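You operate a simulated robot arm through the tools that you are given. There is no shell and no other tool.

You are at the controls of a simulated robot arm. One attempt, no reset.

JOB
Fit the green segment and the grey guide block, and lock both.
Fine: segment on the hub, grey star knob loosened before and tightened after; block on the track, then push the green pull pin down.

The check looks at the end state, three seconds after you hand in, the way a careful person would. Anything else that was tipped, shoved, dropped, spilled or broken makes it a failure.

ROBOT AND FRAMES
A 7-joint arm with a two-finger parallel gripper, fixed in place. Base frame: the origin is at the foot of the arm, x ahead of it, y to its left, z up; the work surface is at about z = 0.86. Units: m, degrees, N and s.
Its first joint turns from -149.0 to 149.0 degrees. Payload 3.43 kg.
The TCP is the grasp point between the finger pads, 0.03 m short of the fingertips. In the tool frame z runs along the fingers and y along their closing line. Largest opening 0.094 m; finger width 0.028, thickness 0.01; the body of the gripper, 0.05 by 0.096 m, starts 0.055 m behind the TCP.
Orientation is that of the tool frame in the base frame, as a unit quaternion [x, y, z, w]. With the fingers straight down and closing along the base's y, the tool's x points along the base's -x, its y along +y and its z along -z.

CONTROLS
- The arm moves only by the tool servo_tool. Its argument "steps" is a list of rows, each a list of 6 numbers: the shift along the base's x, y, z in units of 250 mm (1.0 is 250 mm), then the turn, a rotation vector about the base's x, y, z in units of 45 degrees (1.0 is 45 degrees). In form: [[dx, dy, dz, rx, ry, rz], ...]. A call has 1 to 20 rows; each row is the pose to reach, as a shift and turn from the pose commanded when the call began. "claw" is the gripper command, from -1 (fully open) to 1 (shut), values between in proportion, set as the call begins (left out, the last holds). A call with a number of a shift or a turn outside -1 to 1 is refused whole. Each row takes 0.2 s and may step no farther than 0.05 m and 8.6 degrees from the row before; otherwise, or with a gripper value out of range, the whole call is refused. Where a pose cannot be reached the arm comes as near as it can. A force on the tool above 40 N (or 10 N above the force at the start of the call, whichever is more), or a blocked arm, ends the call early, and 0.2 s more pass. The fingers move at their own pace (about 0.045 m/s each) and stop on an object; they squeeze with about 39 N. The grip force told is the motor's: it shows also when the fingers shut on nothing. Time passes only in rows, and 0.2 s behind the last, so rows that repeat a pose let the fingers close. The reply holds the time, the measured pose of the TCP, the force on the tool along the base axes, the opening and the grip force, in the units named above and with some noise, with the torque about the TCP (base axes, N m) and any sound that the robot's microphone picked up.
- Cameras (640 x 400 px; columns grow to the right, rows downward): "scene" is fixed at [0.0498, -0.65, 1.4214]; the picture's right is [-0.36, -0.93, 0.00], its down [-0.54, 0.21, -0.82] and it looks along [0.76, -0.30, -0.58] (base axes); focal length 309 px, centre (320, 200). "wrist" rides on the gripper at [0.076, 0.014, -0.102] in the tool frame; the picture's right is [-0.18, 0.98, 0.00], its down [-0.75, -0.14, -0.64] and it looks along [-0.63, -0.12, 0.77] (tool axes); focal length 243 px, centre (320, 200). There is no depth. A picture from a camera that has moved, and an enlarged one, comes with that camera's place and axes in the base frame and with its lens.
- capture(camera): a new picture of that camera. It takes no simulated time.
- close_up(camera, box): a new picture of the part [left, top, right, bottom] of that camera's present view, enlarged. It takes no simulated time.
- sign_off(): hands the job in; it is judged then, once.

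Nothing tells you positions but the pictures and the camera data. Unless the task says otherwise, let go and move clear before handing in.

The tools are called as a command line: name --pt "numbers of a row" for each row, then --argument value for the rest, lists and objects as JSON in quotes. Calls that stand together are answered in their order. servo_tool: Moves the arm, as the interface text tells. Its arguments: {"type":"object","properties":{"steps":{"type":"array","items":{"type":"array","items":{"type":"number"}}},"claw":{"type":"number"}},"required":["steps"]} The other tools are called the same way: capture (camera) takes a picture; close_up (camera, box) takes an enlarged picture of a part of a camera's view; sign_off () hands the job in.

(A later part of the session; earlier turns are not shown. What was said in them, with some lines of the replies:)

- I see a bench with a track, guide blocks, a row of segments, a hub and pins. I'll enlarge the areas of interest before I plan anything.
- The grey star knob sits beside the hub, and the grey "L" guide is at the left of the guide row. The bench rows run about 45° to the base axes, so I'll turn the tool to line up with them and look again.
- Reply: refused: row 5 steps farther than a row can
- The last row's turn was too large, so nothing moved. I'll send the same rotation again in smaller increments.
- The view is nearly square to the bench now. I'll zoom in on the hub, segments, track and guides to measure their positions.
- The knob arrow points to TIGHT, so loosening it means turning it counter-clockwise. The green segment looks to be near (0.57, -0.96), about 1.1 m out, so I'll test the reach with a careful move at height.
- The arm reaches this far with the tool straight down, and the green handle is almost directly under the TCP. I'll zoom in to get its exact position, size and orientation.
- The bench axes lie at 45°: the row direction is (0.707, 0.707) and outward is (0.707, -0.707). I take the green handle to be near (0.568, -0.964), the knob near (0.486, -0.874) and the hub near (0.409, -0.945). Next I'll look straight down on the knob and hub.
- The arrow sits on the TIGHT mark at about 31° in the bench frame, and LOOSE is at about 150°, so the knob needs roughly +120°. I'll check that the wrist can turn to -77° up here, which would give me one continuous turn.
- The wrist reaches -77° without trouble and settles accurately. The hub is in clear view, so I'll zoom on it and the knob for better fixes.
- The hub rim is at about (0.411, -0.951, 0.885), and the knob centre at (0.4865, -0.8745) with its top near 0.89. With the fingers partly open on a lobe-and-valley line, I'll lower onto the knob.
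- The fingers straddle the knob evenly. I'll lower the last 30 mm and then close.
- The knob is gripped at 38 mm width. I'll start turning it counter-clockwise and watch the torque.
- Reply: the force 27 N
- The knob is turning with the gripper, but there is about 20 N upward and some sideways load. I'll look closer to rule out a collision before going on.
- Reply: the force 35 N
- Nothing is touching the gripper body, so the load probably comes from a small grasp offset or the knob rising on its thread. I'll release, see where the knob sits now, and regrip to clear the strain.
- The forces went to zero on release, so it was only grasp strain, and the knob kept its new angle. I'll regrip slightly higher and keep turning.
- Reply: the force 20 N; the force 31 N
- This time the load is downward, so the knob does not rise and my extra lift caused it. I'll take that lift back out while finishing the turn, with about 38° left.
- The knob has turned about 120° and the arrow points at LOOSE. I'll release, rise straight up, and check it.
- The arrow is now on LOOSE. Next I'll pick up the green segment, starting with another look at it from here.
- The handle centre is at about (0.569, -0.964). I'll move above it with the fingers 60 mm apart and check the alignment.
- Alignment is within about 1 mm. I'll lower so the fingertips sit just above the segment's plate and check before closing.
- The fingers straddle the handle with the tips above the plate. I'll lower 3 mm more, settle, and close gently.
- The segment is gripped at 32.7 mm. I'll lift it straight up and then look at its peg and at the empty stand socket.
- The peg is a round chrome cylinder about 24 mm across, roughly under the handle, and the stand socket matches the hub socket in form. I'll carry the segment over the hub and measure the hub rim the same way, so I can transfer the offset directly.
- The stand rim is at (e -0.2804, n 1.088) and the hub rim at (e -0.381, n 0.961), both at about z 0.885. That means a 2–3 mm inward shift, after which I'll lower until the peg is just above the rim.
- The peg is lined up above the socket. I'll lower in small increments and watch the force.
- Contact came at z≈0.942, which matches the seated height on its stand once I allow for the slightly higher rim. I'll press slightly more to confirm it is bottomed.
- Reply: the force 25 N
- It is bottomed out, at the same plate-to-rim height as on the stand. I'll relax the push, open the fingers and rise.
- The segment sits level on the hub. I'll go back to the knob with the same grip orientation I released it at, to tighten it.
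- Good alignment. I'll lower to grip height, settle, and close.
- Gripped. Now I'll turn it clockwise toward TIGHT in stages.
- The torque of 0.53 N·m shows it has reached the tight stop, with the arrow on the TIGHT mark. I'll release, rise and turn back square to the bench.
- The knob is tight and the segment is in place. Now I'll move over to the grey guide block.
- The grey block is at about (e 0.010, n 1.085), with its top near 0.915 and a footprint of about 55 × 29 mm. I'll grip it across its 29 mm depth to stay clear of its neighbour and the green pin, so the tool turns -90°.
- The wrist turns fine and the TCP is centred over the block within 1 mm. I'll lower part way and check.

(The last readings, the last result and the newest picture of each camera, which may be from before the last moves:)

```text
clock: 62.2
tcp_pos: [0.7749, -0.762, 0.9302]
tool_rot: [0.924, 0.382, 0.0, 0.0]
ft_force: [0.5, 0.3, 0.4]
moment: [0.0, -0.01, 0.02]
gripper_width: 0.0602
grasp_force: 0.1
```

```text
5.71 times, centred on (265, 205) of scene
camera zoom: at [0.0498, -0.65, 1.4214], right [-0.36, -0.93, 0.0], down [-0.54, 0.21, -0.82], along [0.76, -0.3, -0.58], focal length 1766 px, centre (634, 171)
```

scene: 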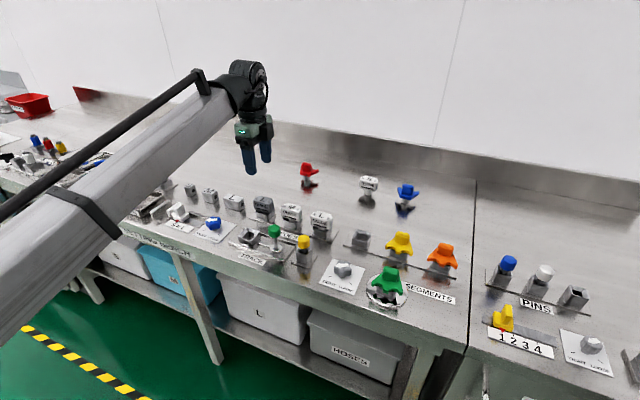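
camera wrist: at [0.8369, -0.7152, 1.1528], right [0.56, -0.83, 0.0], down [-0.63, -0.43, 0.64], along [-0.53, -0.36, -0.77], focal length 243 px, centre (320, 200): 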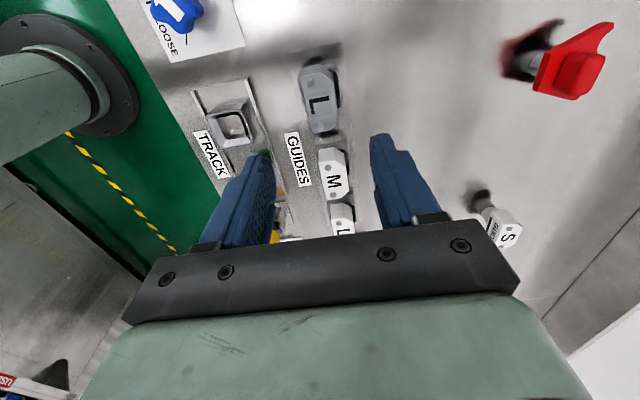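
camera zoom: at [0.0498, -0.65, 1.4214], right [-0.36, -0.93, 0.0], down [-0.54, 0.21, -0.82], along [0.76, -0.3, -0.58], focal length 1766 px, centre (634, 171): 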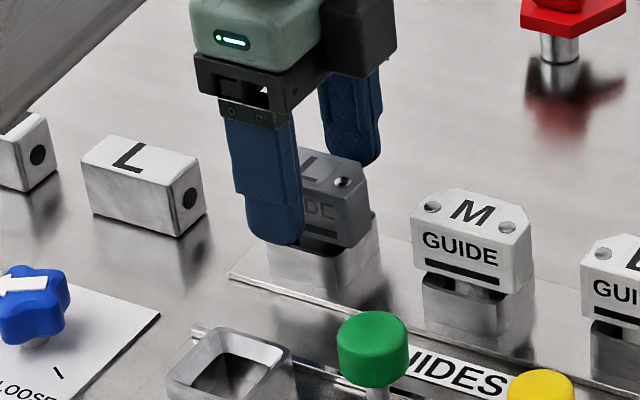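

Centred. I'll lower to grip height with the tips just above the stand rim, then close.

servo_tool --pt "0 0 -0.02 0 0 0" --pt "0 0 -0.036 0 0 0" --pt "0 0 -0.036 0 0 0" --pt "0 0 -0.036 0 0 0" --pt "0 0 -0.036 0 0 0"

servo_tool --pt "0 0 0 0 0 0" --pt "0 0 0 0 0 0" --pt "0 0 0 0 0 0" --pt "0 0 0 0 0 0" --pt "0 0 0 0 0 0" --claw 1

close_up --camera "wrist" --box '[220, 60, 420, 220]'

close_up --camera "scene" --box '[225, 170, 305, 240]'

```text
clock: 63.4
tcp_pos: [0.7748, -0.7609, 0.9214]
tool_rot: [0.924, 0.382, 0.0, 0.0]
ft_force: [-0.9, 0.6, -0.3]
moment: [-0.01, 0.0, 0.02]
gripper_width: 0.0602
grasp_force: 0.1
```

```text
clock: 64.6
tcp_pos: [0.7744, -0.7602, 0.9214]
tool_rot: [0.924, 0.382, 0.0, 0.0]
ft_force: [0.6, -0.7, 0.1]
moment: [0.0, -0.03, -0.01]
gripper_width: 0.0336
grasp_force: 39.2
```

```text
2.50 times, centred on (320, 140) of wrist
camera zoom: at [0.8365, -0.7165, 1.0235], right [0.56, -0.83, 0.0], down [-0.63, -0.43, 0.64], along [-0.53, -0.36, -0.77], focal length 606 px, centre (320, 350)
```

zoom: 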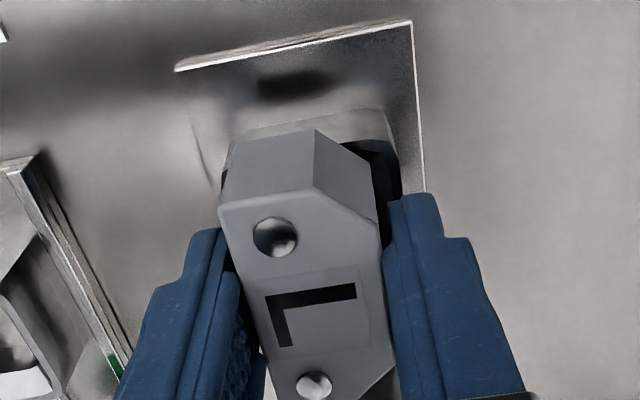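

```text
5.71 times, centred on (265, 205) of scene
camera zoom: at [0.0498, -0.65, 1.4214], right [-0.36, -0.93, 0.0], down [-0.54, 0.21, -0.82], along [0.76, -0.3, -0.58], focal length 1766 px, centre (634, 171)
```

zoom: 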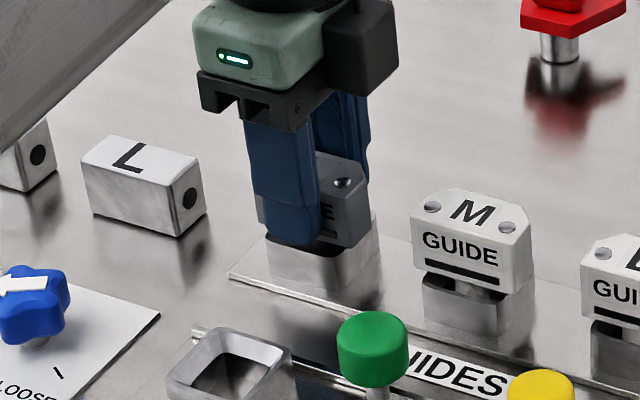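

Gripped at 33.6 mm. I'll lift it straight up and then measure the stand socket for the offset transfer.

servo_tool --pt "0 0 0.03 0 0 0" --pt "0 0 0.08 0 0 0" --pt "0 0 0.16 0 0 0" --pt "0 0 0.26 0 0 0" --pt "0 0 0.36 0 0 0" --pt "0 0 0.5 0 0 0" --pt "0 0 0.5 0 0 0" --pt "0 0 0.5 0 0 0"

capture --camera "wrist"

close_up --camera "wrist" --box '[270, 50, 370, 130]'

close_up --camera "scene" --box '[225, 150, 305, 240]'

```text
clock: 66.4
tcp_pos: [0.7753, -0.7584, 1.0454]
tool_rot: [0.924, 0.383, 0.0, 0.0]
ft_force: [-0.6, 0.5, -0.9]
moment: [-0.01, 0.0, 0.0]
gripper_width: 0.0336
grasp_force: 39.2
```

```text
taken
camera wrist: at [0.8377, -0.7144, 1.1478], right [0.56, -0.83, 0.0], down [-0.63, -0.43, 0.64], along [-0.53, -0.36, -0.77], focal length 243 px, centre (320, 200)
```

wrist: 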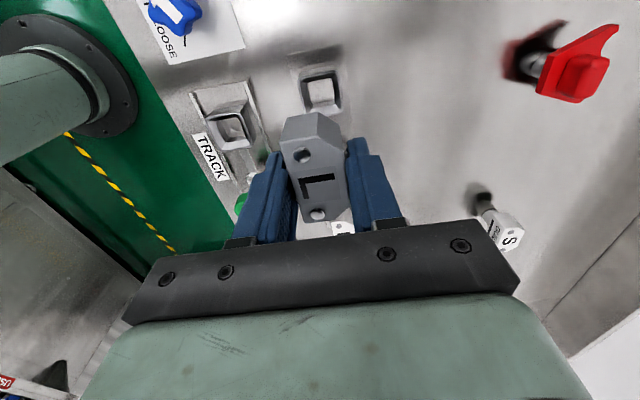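

```text
5.00 times, centred on (320, 90) of wrist
camera zoom: at [0.8377, -0.7144, 1.1478], right [0.56, -0.83, 0.0], down [-0.63, -0.43, 0.64], along [-0.53, -0.36, -0.77], focal length 1213 px, centre (320, 750)
```

zoom: 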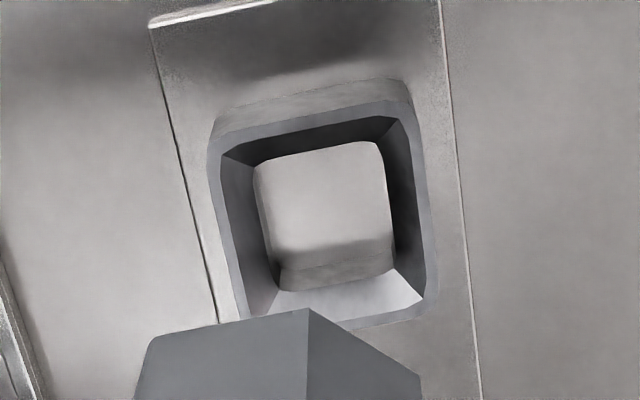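

```text
4.44 times, centred on (265, 195) of scene
camera zoom: at [0.0498, -0.65, 1.4214], right [-0.36, -0.93, 0.0], down [-0.54, 0.21, -0.82], along [0.76, -0.3, -0.58], focal length 1374 px, centre (564, 222)
```

zoom: 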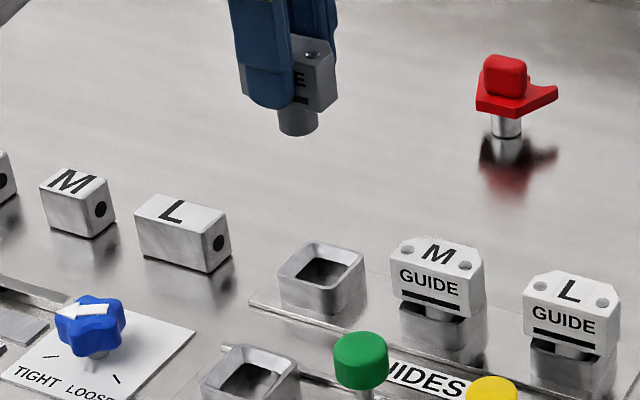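

close_up --camera "wrist" --box '[190, 75, 290, 155]'

close_up --camera "scene" --box '[225, 215, 285, 265]'

```text
5.00 times, centred on (240, 115) of wrist
camera zoom: at [0.8377, -0.7144, 1.1478], right [0.56, -0.83, 0.0], down [-0.63, -0.43, 0.64], along [-0.53, -0.36, -0.77], focal length 1213 px, centre (720, 625)
```

zoom: 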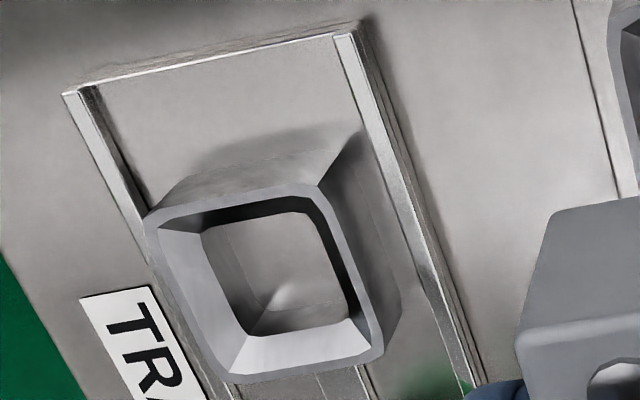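

```text
8.00 times, centred on (255, 240) of scene
camera zoom: at [0.0498, -0.65, 1.4214], right [-0.36, -0.93, 0.0], down [-0.54, 0.21, -0.82], along [0.76, -0.3, -0.58], focal length 2473 px, centre (840, -120)
```

zoom: 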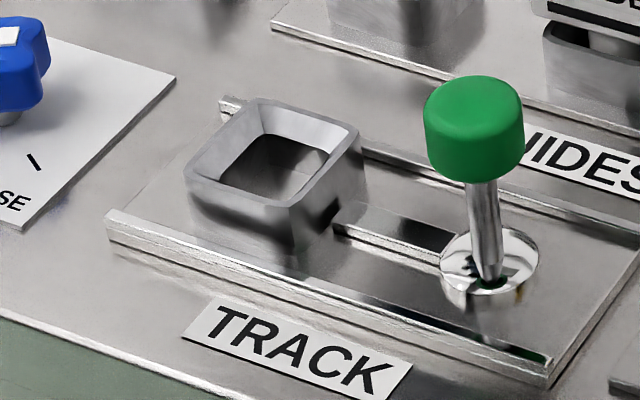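

The track socket is at about (e -0.011, n 0.974, z 0.885). I'll carry the block over it and measure again.

servo_tool --pt "-0.1 0.07 0 0 0 0" --pt "-0.2 0.14 0 0 0 0" --pt "-0.3 0.21 0 0 0 0" --pt "-0.375 0.259 0 0 0 0" --pt "-0.375 0.259 0 0 0 0" --pt "-0.375 0.259 0 0 0 0" --pt "-0.375 0.259 0 0 0 0"

capture --camera "wrist"

close_up --camera "wrist" --box '[270, 50, 370, 130]'

close_up --camera "scene" --box '[205, 170, 305, 270]'

```text
clock: 68.0
tcp_pos: [0.6789, -0.6926, 1.0457]
tool_rot: [0.924, 0.382, 0.0, -0.001]
ft_force: [-0.6, 0.2, -1.3]
moment: [-0.01, -0.01, -0.02]
gripper_width: 0.0334
grasp_force: 38.5
```

```text
taken
camera wrist: at [0.7418, -0.6489, 1.1491], right [0.56, -0.83, 0.0], down [-0.63, -0.43, 0.64], along [-0.53, -0.36, -0.77], focal length 243 px, centre (320, 200)
```

wrist: 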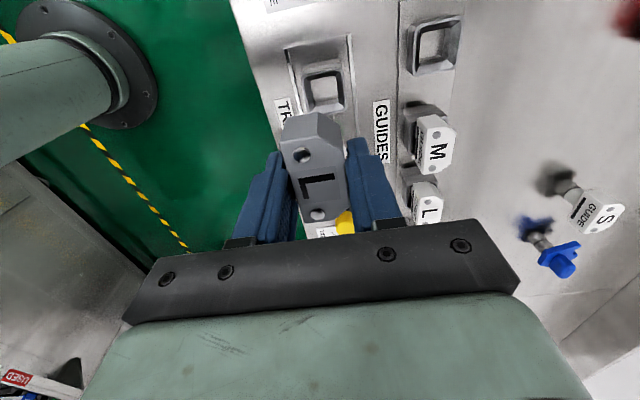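

```text
5.00 times, centred on (320, 90) of wrist
camera zoom: at [0.7418, -0.6489, 1.1491], right [0.56, -0.83, 0.0], down [-0.63, -0.43, 0.64], along [-0.53, -0.36, -0.77], focal length 1213 px, centre (320, 750)
```

zoom: 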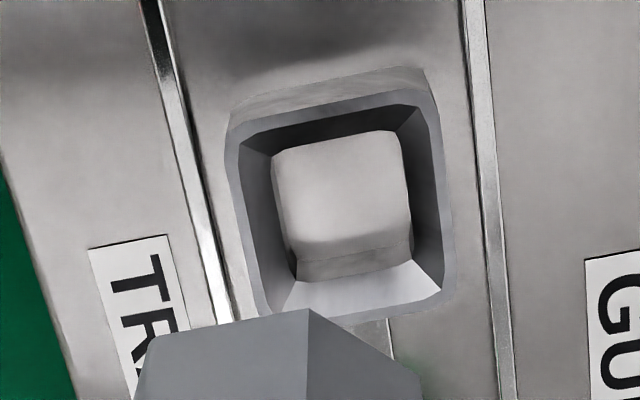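

```text
4.00 times, centred on (255, 220) of scene
camera zoom: at [0.0498, -0.65, 1.4214], right [-0.36, -0.93, 0.0], down [-0.54, 0.21, -0.82], along [0.76, -0.3, -0.58], focal length 1236 px, centre (580, 120)
```

zoom: 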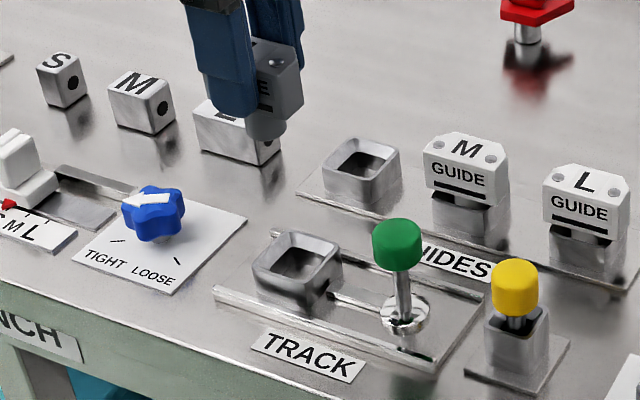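

servo_tool --pt "0.0057 0.0057 0 0 0 0" --pt "0.0057 0.0057 0 0 0 0" --pt "0.0057 0.0057 0 0 0 0" --pt "0.0057 0.0057 0 0 0 0" --pt "0.0057 0.0057 0 0 0 0"

close_up --camera "wrist" --box '[270, 50, 370, 130]'

```text
clock: 69.2
tcp_pos: [0.6811, -0.6919, 1.0457]
tool_rot: [0.924, 0.383, 0.0, 0.0]
ft_force: [-0.1, 0.3, -0.3]
moment: [0.0, -0.01, 0.01]
gripper_width: 0.0337
grasp_force: 39.3
```

```text
5.00 times, centred on (320, 90) of wrist
camera zoom: at [0.7439, -0.6481, 1.1486], right [0.56, -0.83, 0.0], down [-0.63, -0.43, 0.64], along [-0.53, -0.36, -0.77], focal length 1213 px, centre (320, 750)
```

zoom: 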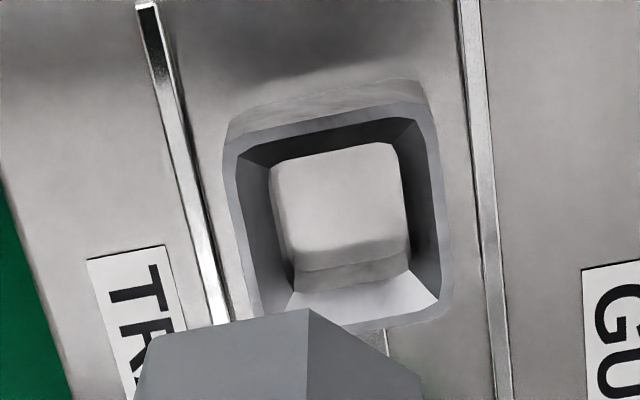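

The fore-aft view now matches the stand view, and only about 3 mm outward remains. I'll correct that and lower towards the rim.

servo_tool --pt "0.0085 -0.0085 0 0 0 0" --pt "0.0085 -0.0085 0 0 0 0" --pt "0.0085 -0.0085 0 0 0 0" --pt "0.0085 -0.0085 0 0 0 0"

close_up --camera "wrist" --box '[270, 50, 370, 130]'

```text
clock: 70.2
tcp_pos: [0.6838, -0.6959, 1.0461]
tool_rot: [0.924, 0.382, 0.0, -0.001]
ft_force: [0.2, -0.3, -1.3]
moment: [-0.01, 0.02, 0.0]
gripper_width: 0.0335
grasp_force: 38.7
```

```text
5.00 times, centred on (320, 90) of wrist
camera zoom: at [0.7459, -0.6509, 1.1485], right [0.56, -0.83, 0.0], down [-0.63, -0.43, 0.64], along [-0.53, -0.36, -0.77], focal length 1213 px, centre (320, 750)
```

zoom: 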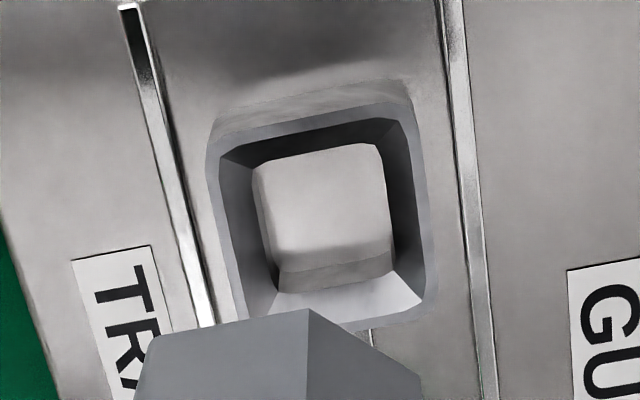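

The rim view is now identical to the stand view. I'll lower in stages.

servo_tool --pt "0 0 -0.12 0 0 0" --pt "0 0 -0.24 0 0 0" --pt "0 0 -0.34 0 0 0" --pt "0 0 -0.38 0 0 0" --pt "0 0 -0.38 0 0 0" --pt "0 0 -0.38 0 0 0"

close_up --camera "scene" --box '[205, 170, 305, 270]'

close_up --camera "wrist" --box '[220, 50, 420, 210]'

```text
clock: 71.6
tcp_pos: [0.6827, -0.6969, 0.9518]
tool_rot: [0.924, 0.383, 0.0, 0.0]
ft_force: [-0.4, -0.6, -1.5]
moment: [0.01, 0.0, -0.01]
gripper_width: 0.0336
grasp_force: 38.9
```

```text
4.00 times, centred on (255, 220) of scene
camera zoom: at [0.0498, -0.65, 1.4214], right [-0.36, -0.93, 0.0], down [-0.54, 0.21, -0.82], along [0.76, -0.3, -0.58], focal length 1236 px, centre (580, 120)
```

zoom: 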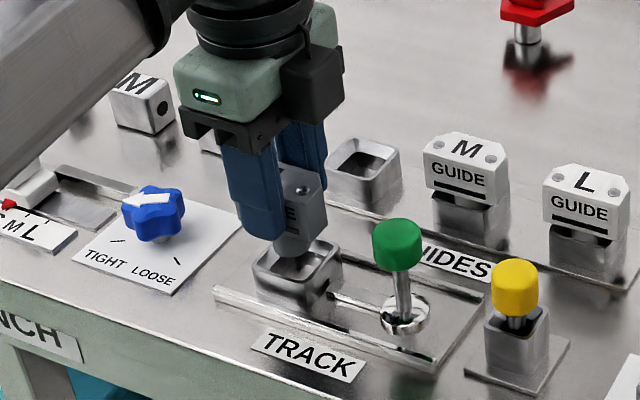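

```text
2.50 times, centred on (320, 130) of wrist
camera zoom: at [0.7448, -0.652, 1.0541], right [0.56, -0.83, 0.0], down [-0.63, -0.43, 0.64], along [-0.53, -0.36, -0.77], focal length 606 px, centre (320, 375)
```

zoom: 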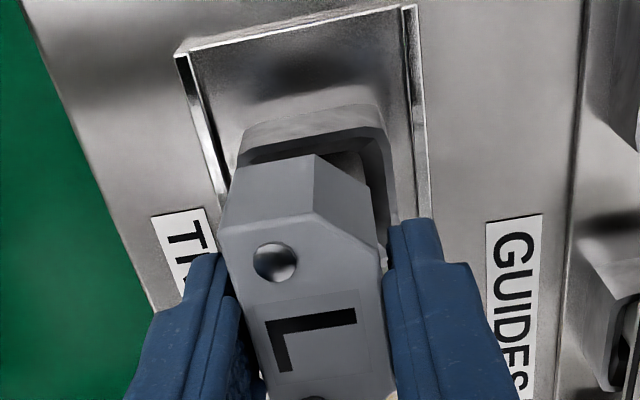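

servo_tool --pt "0 0 -0.02 0 0 0" --pt "0 0 -0.04 0 0 0" --pt "0 0 -0.056 0 0 0" --pt "0 0 -0.056 0 0 0" --pt "0 0 -0.056 0 0 0"

close_up --camera "scene" --box '[225, 190, 305, 270]'

```text
clock: 72.8
tcp_pos: [0.683, -0.6968, 0.9387]
tool_rot: [0.924, 0.383, -0.001, 0.0]
ft_force: [0.0, -0.3, -1.1]
moment: [-0.01, 0.0, -0.03]
gripper_width: 0.0338
grasp_force: 38.7
```

```text
5.00 times, centred on (265, 230) of scene
camera zoom: at [0.0498, -0.65, 1.4214], right [-0.36, -0.93, 0.0], down [-0.54, 0.21, -0.82], along [0.76, -0.3, -0.58], focal length 1545 px, centre (595, 50)
```

zoom: 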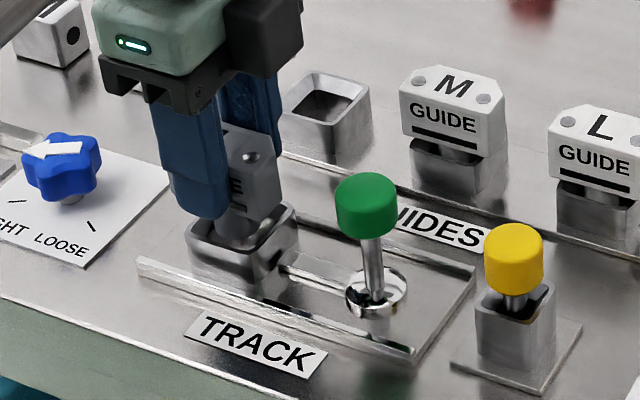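

The peg is entering freely. I'll continue down.

servo_tool --pt "0 0 -0.02 0 0 0" --pt "0 0 -0.04 0 0 0" --pt "0 0 -0.048 0 0 0" --pt "0 0 -0.048 0 0 0" --pt "0 0 -0.048 0 0 0"

servo_tool --pt "0 0 -0.008 0 0 0" --pt "0 0 -0.016 0 0 0" --pt "0 0 -0.016 0 0 0" --pt "0 0 -0.016 0 0 0"

close_up --camera "scene" --box '[225, 190, 305, 270]'

close_up --camera "wrist" --box '[220, 50, 420, 210]'

```text
clock: 74.0
tcp_pos: [0.6823, -0.6971, 0.925]
tool_rot: [0.924, 0.383, 0.0, 0.001]
ft_force: [-2.3, -1.8, -0.3]
moment: [-0.09, 0.13, 0.01]
gripper_width: 0.0336
grasp_force: 39.0
```

```text
clock: 75.0
tcp_pos: [0.6831, -0.6968, 0.9236]
tool_rot: [0.924, 0.383, 0.0, 0.001]
ft_force: [1.3, -1.6, 22.3]
moment: [-0.06, -0.06, -0.01]
gripper_width: 0.0338
grasp_force: 38.7
```

```text
5.00 times, centred on (265, 230) of scene
camera zoom: at [0.0498, -0.65, 1.4214], right [-0.36, -0.93, 0.0], down [-0.54, 0.21, -0.82], along [0.76, -0.3, -0.58], focal length 1545 px, centre (595, 50)
```

zoom: 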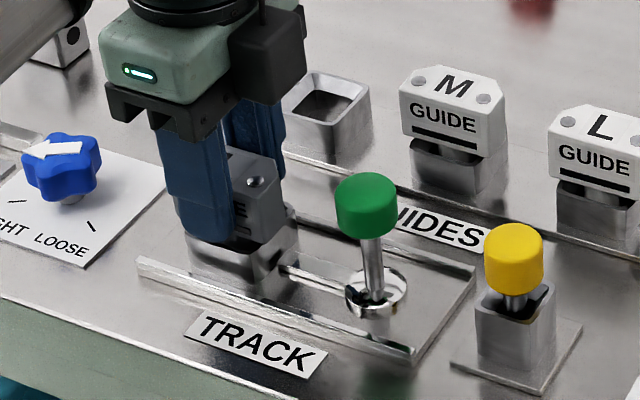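

```text
2.50 times, centred on (320, 130) of wrist
camera zoom: at [0.7459, -0.652, 1.0254], right [0.56, -0.83, 0.0], down [-0.63, -0.43, 0.64], along [-0.53, -0.36, -0.77], focal length 606 px, centre (320, 375)
```

zoom: 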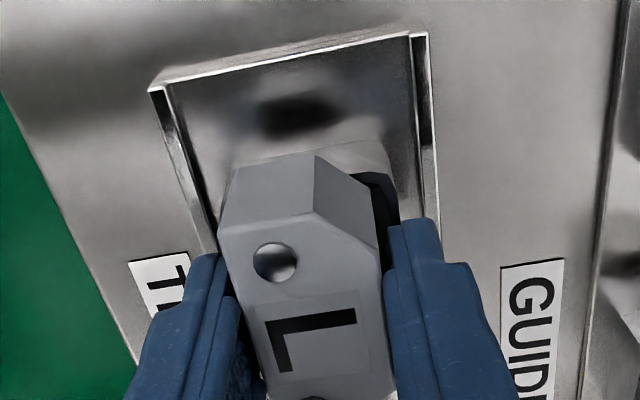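

The block is seated, with 22 N at z≈0.923, about the same height as on its stand. I'll relax, release and rise.

servo_tool --pt "0 0 0.009 0 0 0" --pt "0 0 0.009 0 0 0" --pt "0 0 0.009 0 0 0"

servo_tool --pt "0 0 0 0 0 0" --pt "0 0 0 0 0 0" --pt "0 0 0 0 0 0" --pt "0 0 0.06 0 0 0" --pt "0 0 0.18 0 0 0" --pt "0 0 0.32 0 0 0" --pt "0 0 0.46 0 0 0" --pt "0 0 0.5 0 0 0" --pt "0 0 0.5 0 0 0" --claw -0.28

capture --camera "wrist"

close_up --camera "scene" --box '[225, 190, 305, 270]'

close_up --camera "wrist" --box '[250, 50, 390, 220]'

```text
clock: 75.8
tcp_pos: [0.6832, -0.6941, 0.9232]
tool_rot: [0.924, 0.382, 0.0, 0.0]
ft_force: [2.4, 0.1, 7.5]
moment: [0.08, -0.15, -0.02]
gripper_width: 0.0337
grasp_force: 39.0
```

```text
clock: 77.8
tcp_pos: [0.6818, -0.6955, 1.0499]
tool_rot: [0.924, 0.382, 0.0, 0.0]
ft_force: [0.1, 0.7, -0.1]
moment: [-0.04, 0.03, 0.0]
gripper_width: 0.0603
grasp_force: 0.1
```

```text
taken
camera wrist: at [0.7453, -0.6514, 1.1517], right [0.56, -0.83, 0.0], down [-0.63, -0.43, 0.64], along [-0.53, -0.36, -0.77], focal length 243 px, centre (320, 200)
```

wrist: 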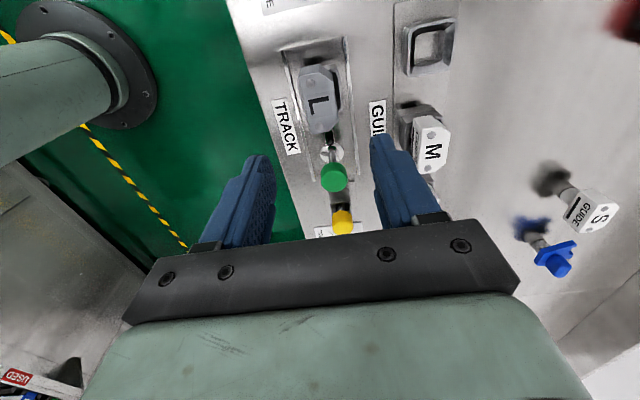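

```text
5.00 times, centred on (265, 230) of scene
camera zoom: at [0.0498, -0.65, 1.4214], right [-0.36, -0.93, 0.0], down [-0.54, 0.21, -0.82], along [0.76, -0.3, -0.58], focal length 1545 px, centre (595, 50)
```

zoom: 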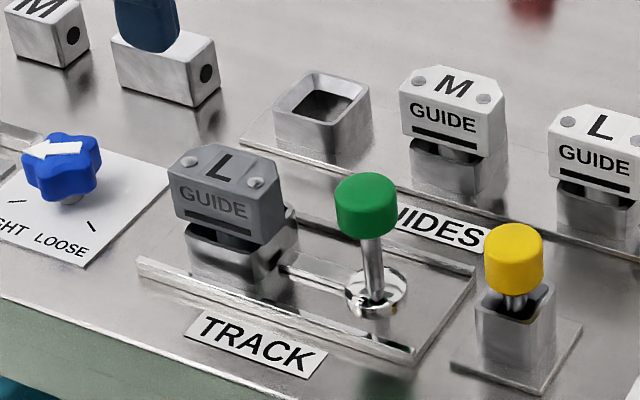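

```text
2.35 times, centred on (320, 135) of wrist
camera zoom: at [0.7453, -0.6514, 1.1517], right [0.56, -0.83, 0.0], down [-0.63, -0.43, 0.64], along [-0.53, -0.36, -0.77], focal length 571 px, centre (320, 353)
```

zoom: 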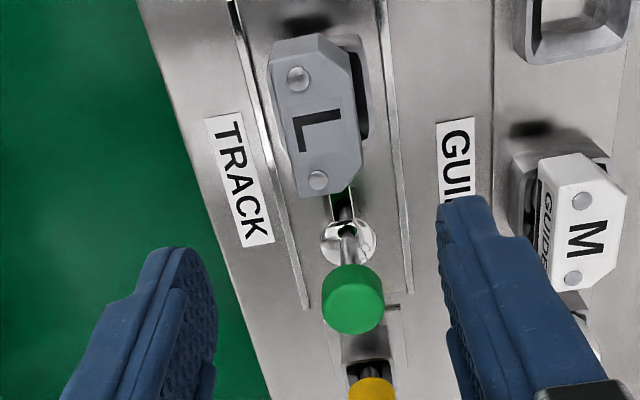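

The block sits on the track just as the others sit on their stands. The green pin's cap top is at about (e -0.0925, n 0.974, z 0.93), so I'll close the fingers and move above it.

servo_tool --pt "-0.1 -0.1 0 0 0 0" --pt "-0.2 -0.2 0 0 0 0" --pt "-0.2347 -0.2347 0 0 0 0" --pt "-0.2347 -0.2347 -0.1 0 0 0" --pt "-0.2347 -0.2347 -0.2 0 0 0" --pt "-0.2347 -0.2347 -0.26 0 0 0" --pt "-0.2347 -0.2347 -0.26 0 0 0" --pt "-0.2347 -0.2347 -0.26 0 0 0" --pt "-0.2347 -0.2347 -0.26 0 0 0" --claw 1

capture --camera "wrist"

close_up --camera "scene" --box '[225, 170, 325, 270]'

close_up --camera "wrist" --box '[250, 60, 390, 200]'

```text
clock: 79.8
tcp_pos: [0.6259, -0.7557, 0.9828]
tool_rot: [0.924, 0.383, 0.0, 0.0]
ft_force: [-0.4, 0.4, 0.4]
moment: [0.03, 0.02, 0.0]
gripper_width: 0.0
grasp_force: 33.2
```

```text
taken
camera wrist: at [0.688, -0.712, 1.0849], right [0.56, -0.83, 0.0], down [-0.63, -0.43, 0.64], along [-0.53, -0.36, -0.77], focal length 243 px, centre (320, 200)
```

wrist: 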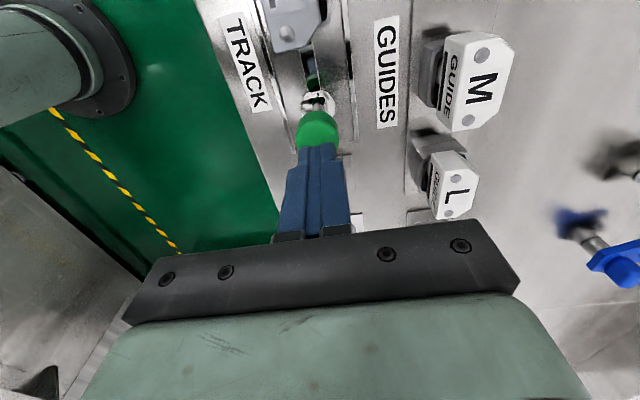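

```text
4.00 times, centred on (275, 220) of scene
camera zoom: at [0.0498, -0.65, 1.4214], right [-0.36, -0.93, 0.0], down [-0.54, 0.21, -0.82], along [0.76, -0.3, -0.58], focal length 1236 px, centre (500, 120)
```

zoom: 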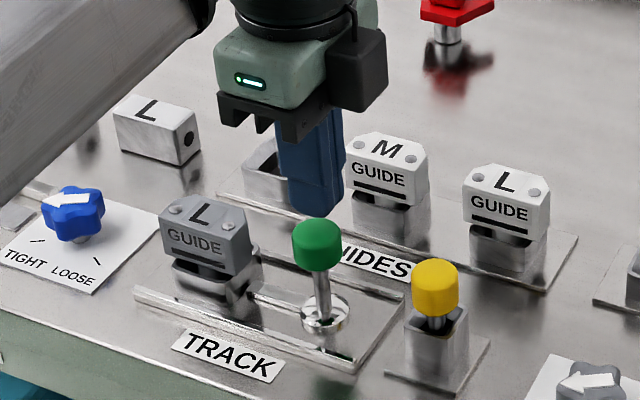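

```text
2.86 times, centred on (320, 130) of wrist
camera zoom: at [0.688, -0.712, 1.0849], right [0.56, -0.83, 0.0], down [-0.63, -0.43, 0.64], along [-0.53, -0.36, -0.77], focal length 693 px, centre (320, 400)
```

zoom: 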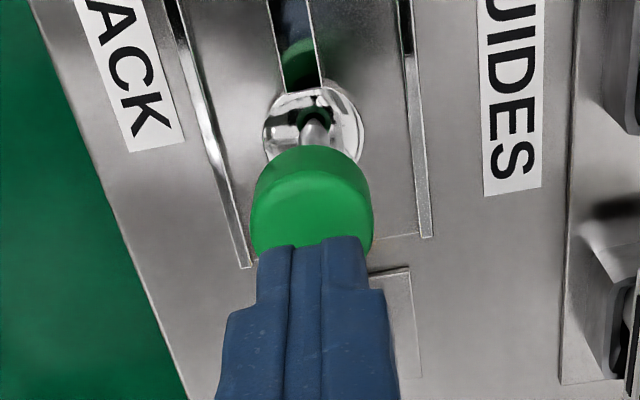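

The tips are over the cap within 2 mm. I'll centre that out and push down slowly.

servo_tool --pt "-0.0057 0.0057 0 0 0 0" --pt "-0.0057 0.0057 -0.04 0 0 0" --pt "-0.0057 0.0057 -0.06 0 0 0" --pt "-0.0057 0.0057 -0.08 0 0 0" --pt "-0.0057 0.0057 -0.096 0 0 0" --pt "-0.0057 0.0057 -0.112 0 0 0" --pt "-0.0057 0.0057 -0.128 0 0 0" --pt "-0.0057 0.0057 -0.128 0 0 0"

close_up --camera "scene" --box '[225, 190, 305, 270]'

```text
clock: 81.6
tcp_pos: [0.6238, -0.7527, 0.9537]
tool_rot: [0.924, 0.382, 0.0, 0.0]
ft_force: [-0.3, -0.3, 1.0]
moment: [-0.03, 0.02, -0.01]
gripper_width: 0.0
grasp_force: 32.9
```

```text
5.00 times, centred on (265, 230) of scene
camera zoom: at [0.0498, -0.65, 1.4214], right [-0.36, -0.93, 0.0], down [-0.54, 0.21, -0.82], along [0.76, -0.3, -0.58], focal length 1545 px, centre (595, 50)
```

zoom: 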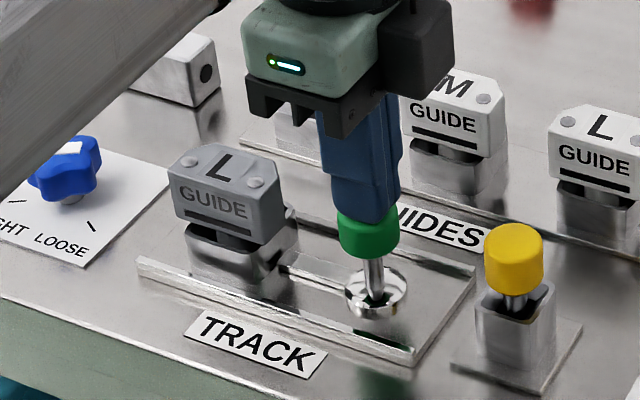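

The cap is moving down with little resistance. I'll keep pushing.

servo_tool --pt "0 0 -0.016 0 0 0" --pt "0 0 -0.032 0 0 0" --pt "0 0 -0.048 0 0 0" --pt "0 0 -0.064 0 0 0" --pt "0 0 -0.064 0 0 0" --pt "0 0 -0.064 0 0 0"

close_up --camera "scene" --box '[225, 190, 305, 270]'

close_up --camera "wrist" --box '[250, 60, 390, 200]'

```text
clock: 82.5
tcp_pos: [0.6239, -0.7545, 0.9465]
tool_rot: [0.924, 0.382, 0.001, 0.002]
ft_force: [-2.2, 2.4, 14.5]
moment: [0.08, 0.03, 0.02]
gripper_width: 0.0
grasp_force: 32.6
stopped in row 4: the force on the tool passed its limit at 47 N (the readings are from after the stop); the commanded pose is now the measured one
```

```text
5.00 times, centred on (265, 230) of scene
camera zoom: at [0.0498, -0.65, 1.4214], right [-0.36, -0.93, 0.0], down [-0.54, 0.21, -0.82], along [0.76, -0.3, -0.58], focal length 1545 px, centre (595, 50)
```

zoom: 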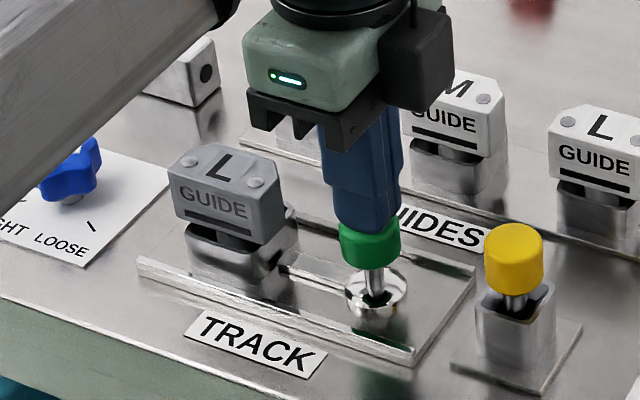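

```text
2.86 times, centred on (320, 130) of wrist
camera zoom: at [0.6863, -0.709, 1.048], right [0.56, -0.83, 0.01], down [-0.64, -0.43, 0.64], along [-0.53, -0.37, -0.77], focal length 693 px, centre (320, 400)
```

zoom: 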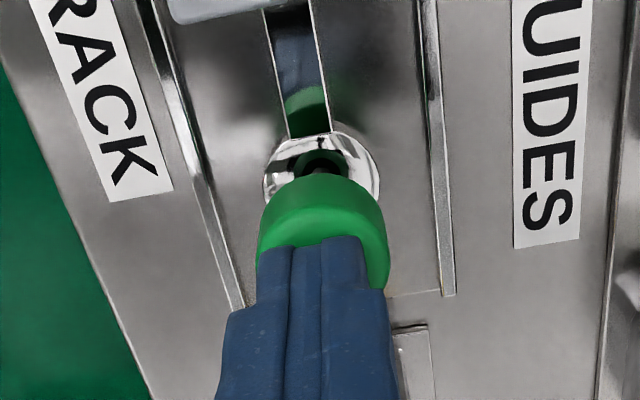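

The push stopped at 47 N with the pin about 15 mm down, which could be the end of travel or a detent. I'll lift off slightly and see whether it stays down.

servo_tool --pt "0 0 0.04 0 0 0" --pt "0 0 0.12 0 0 0" --pt "0 0 0.2 0 0 0" --pt "0 0 0.2 0 0 0" --pt "0 0 0.2 0 0 0"

close_up --camera "scene" --box '[225, 190, 305, 270]'

close_up --camera "wrist" --box '[250, 40, 390, 180]'

```text
clock: 83.7
tcp_pos: [0.6245, -0.7545, 0.9941]
tool_rot: [0.924, 0.383, 0.0, 0.002]
ft_force: [0.2, -0.4, -0.6]
moment: [0.02, 0.0, 0.02]
gripper_width: 0.0001
grasp_force: 32.8
```

```text
5.00 times, centred on (265, 230) of scene
camera zoom: at [0.0498, -0.65, 1.4214], right [-0.36, -0.93, 0.0], down [-0.54, 0.21, -0.82], along [0.76, -0.3, -0.58], focal length 1545 px, centre (595, 50)
```

zoom: 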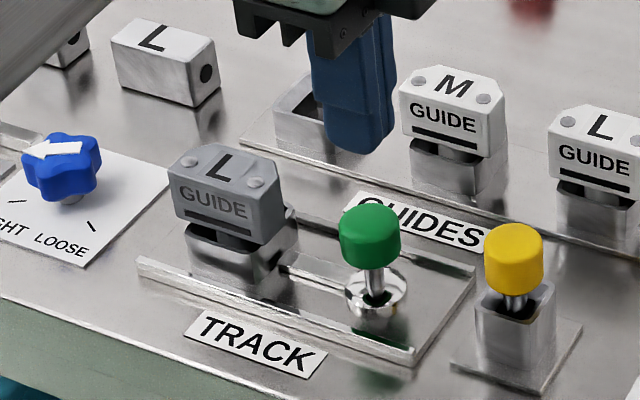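

```text
2.86 times, centred on (320, 110) of wrist
camera zoom: at [0.6876, -0.7098, 1.0964], right [0.56, -0.83, 0.0], down [-0.63, -0.43, 0.64], along [-0.53, -0.36, -0.77], focal length 693 px, centre (320, 457)
```

zoom: 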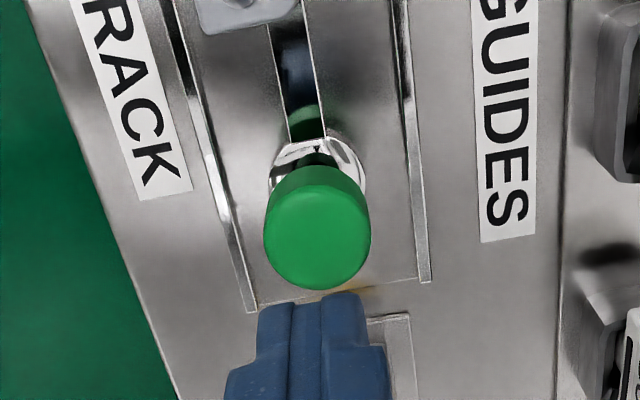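

The pin stays down. I'll press once more to confirm this is the hard stop.

servo_tool --pt "0 0 -0.1 0 0 0" --pt "0 0 -0.17 0 0 0" --pt "0 0 -0.19 0 0 0" --pt "0 0 -0.196 0 0 0" --pt "0 0 -0.2 0 0 0" --pt "0 0 -0.204 0 0 0" --pt "0 0 -0.208 0 0 0" --pt "0 0 -0.212 0 0 0" --pt "0 0 -0.216 0 0 0" --pt "0 0 -0.22 0 0 0" --pt "0 0 -0.224 0 0 0" --pt "0 0 -0.228 0 0 0"

close_up --camera "scene" --box '[225, 190, 305, 270]'

```text
clock: 85.1
tcp_pos: [0.6245, -0.7558, 0.9453]
tool_rot: [0.924, 0.383, 0.001, 0.005]
ft_force: [-1.1, 0.6, 9.0]
moment: [0.05, -0.01, 0.02]
gripper_width: 0.0001
grasp_force: 32.6
stopped in row 7: the force on the tool passed its limit at 42 N (the readings are from after the stop); the commanded pose is now the measured one
```

```text
5.00 times, centred on (265, 230) of scene
camera zoom: at [0.0498, -0.65, 1.4214], right [-0.36, -0.93, 0.0], down [-0.54, 0.21, -0.82], along [0.76, -0.3, -0.58], focal length 1545 px, centre (595, 50)
```

zoom: 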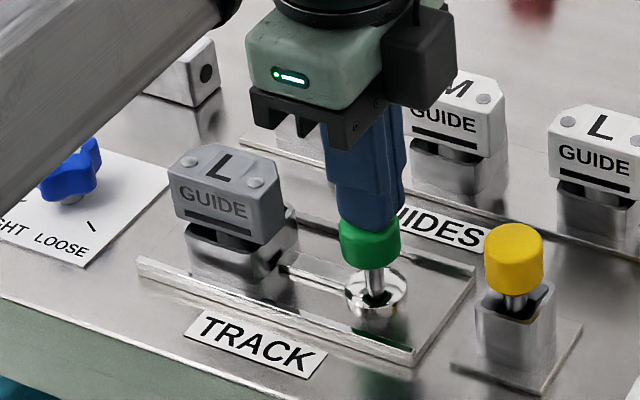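

It stopped at the same height, so the pin is fully down. I'll rise clear and inspect everything.

servo_tool --pt "0 0 0.04 0 0 0" --pt "0 0 0.16 0 0 0" --pt "0 0 0.32 0 0 0" --pt "0 0 0.48 0 0 0" --pt "0 0 0.64 0 0 0" --pt "0.06 0.06 0.8 0 0 0" --pt "0.16 0.16 0.9 0 0 0" --pt "0.28 0.28 0.9 0 0 0" --pt "0.4 0.4 0.9 0 0 0" --pt "0.4 0.4 0.9 0 0 0" --pt "0.4 0.4 0.9 0 0 0" --claw -0.28

capture --camera "scene"

capture --camera "wrist"

close_up --camera "scene" --box '[310, 220, 430, 310]'

close_up --camera "scene" --box '[225, 190, 305, 270]'

```text
clock: 87.5
tcp_pos: [0.7264, -0.6551, 1.1694]
tool_rot: [0.924, 0.383, 0.001, 0.004]
ft_force: [-0.5, 0.2, 0.3]
moment: [-0.01, -0.05, 0.01]
gripper_width: 0.0601
grasp_force: 0.1
```

```text
taken
```

scene: 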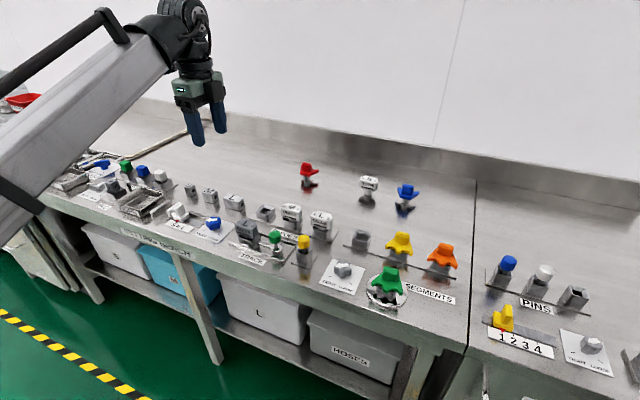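

```text
taken
camera wrist: at [0.7878, -0.6105, 1.2717], right [0.56, -0.83, 0.01], down [-0.64, -0.43, 0.64], along [-0.53, -0.37, -0.77], focal length 243 px, centre (320, 200)
```

wrist: 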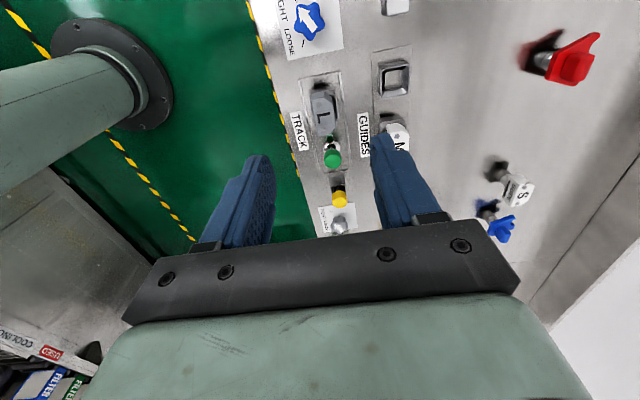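

```text
4.44 times, centred on (370, 265) of scene
camera zoom: at [0.0498, -0.65, 1.4214], right [-0.36, -0.93, 0.0], down [-0.54, 0.21, -0.82], along [0.76, -0.3, -0.58], focal length 1374 px, centre (98, -89)
```

zoom: 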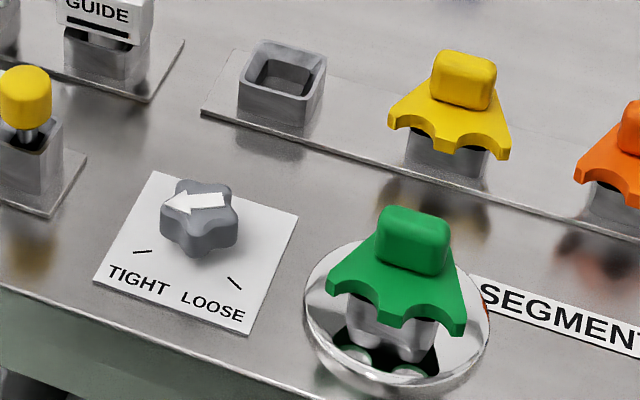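

```text
5.00 times, centred on (265, 230) of scene
camera zoom: at [0.0498, -0.65, 1.4214], right [-0.36, -0.93, 0.0], down [-0.54, 0.21, -0.82], along [0.76, -0.3, -0.58], focal length 1545 px, centre (595, 50)
```

zoom: 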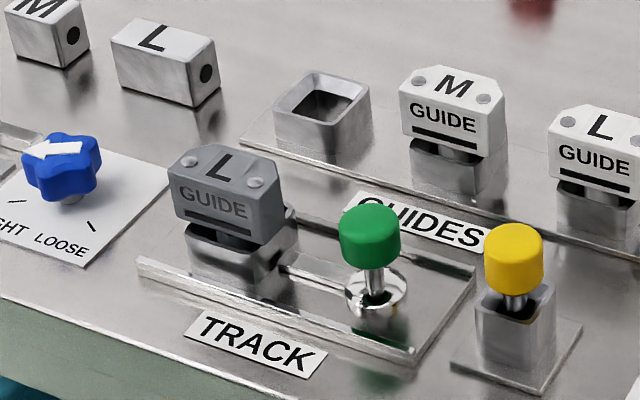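

The green segment is level on the hub with the grey star knob back on TIGHT, and the grey block is seated on the track with the green pin down. Nothing else has moved and the arm is clear, so I'm handing in.

sign_off

```text
The job is handed in.
```

I fitted and locked both parts, and the job is handed in. The reply to the hand-in gave no verdict, so what follows is from my last pictures and force readings.

- **Green segment:** I turned the grey star knob to LOOSE, seated the segment level on the hub, then turned the knob back to TIGHT. The torque rose at the end of the turn, and the arrow is back on the TIGHT mark.
- **Grey guide block:** it is seated on the track at about the same height as it sat on its stand. I pushed the green pull pin down about 15 mm; it stayed down, and a second push stopped at the same height.

About 12 mm of the pin's shaft still shows below the cap. I took that as the end of its travel.

In the last pictures nothing else on the bench looked tipped or moved. The gripper is open and the arm is clear of the parts.
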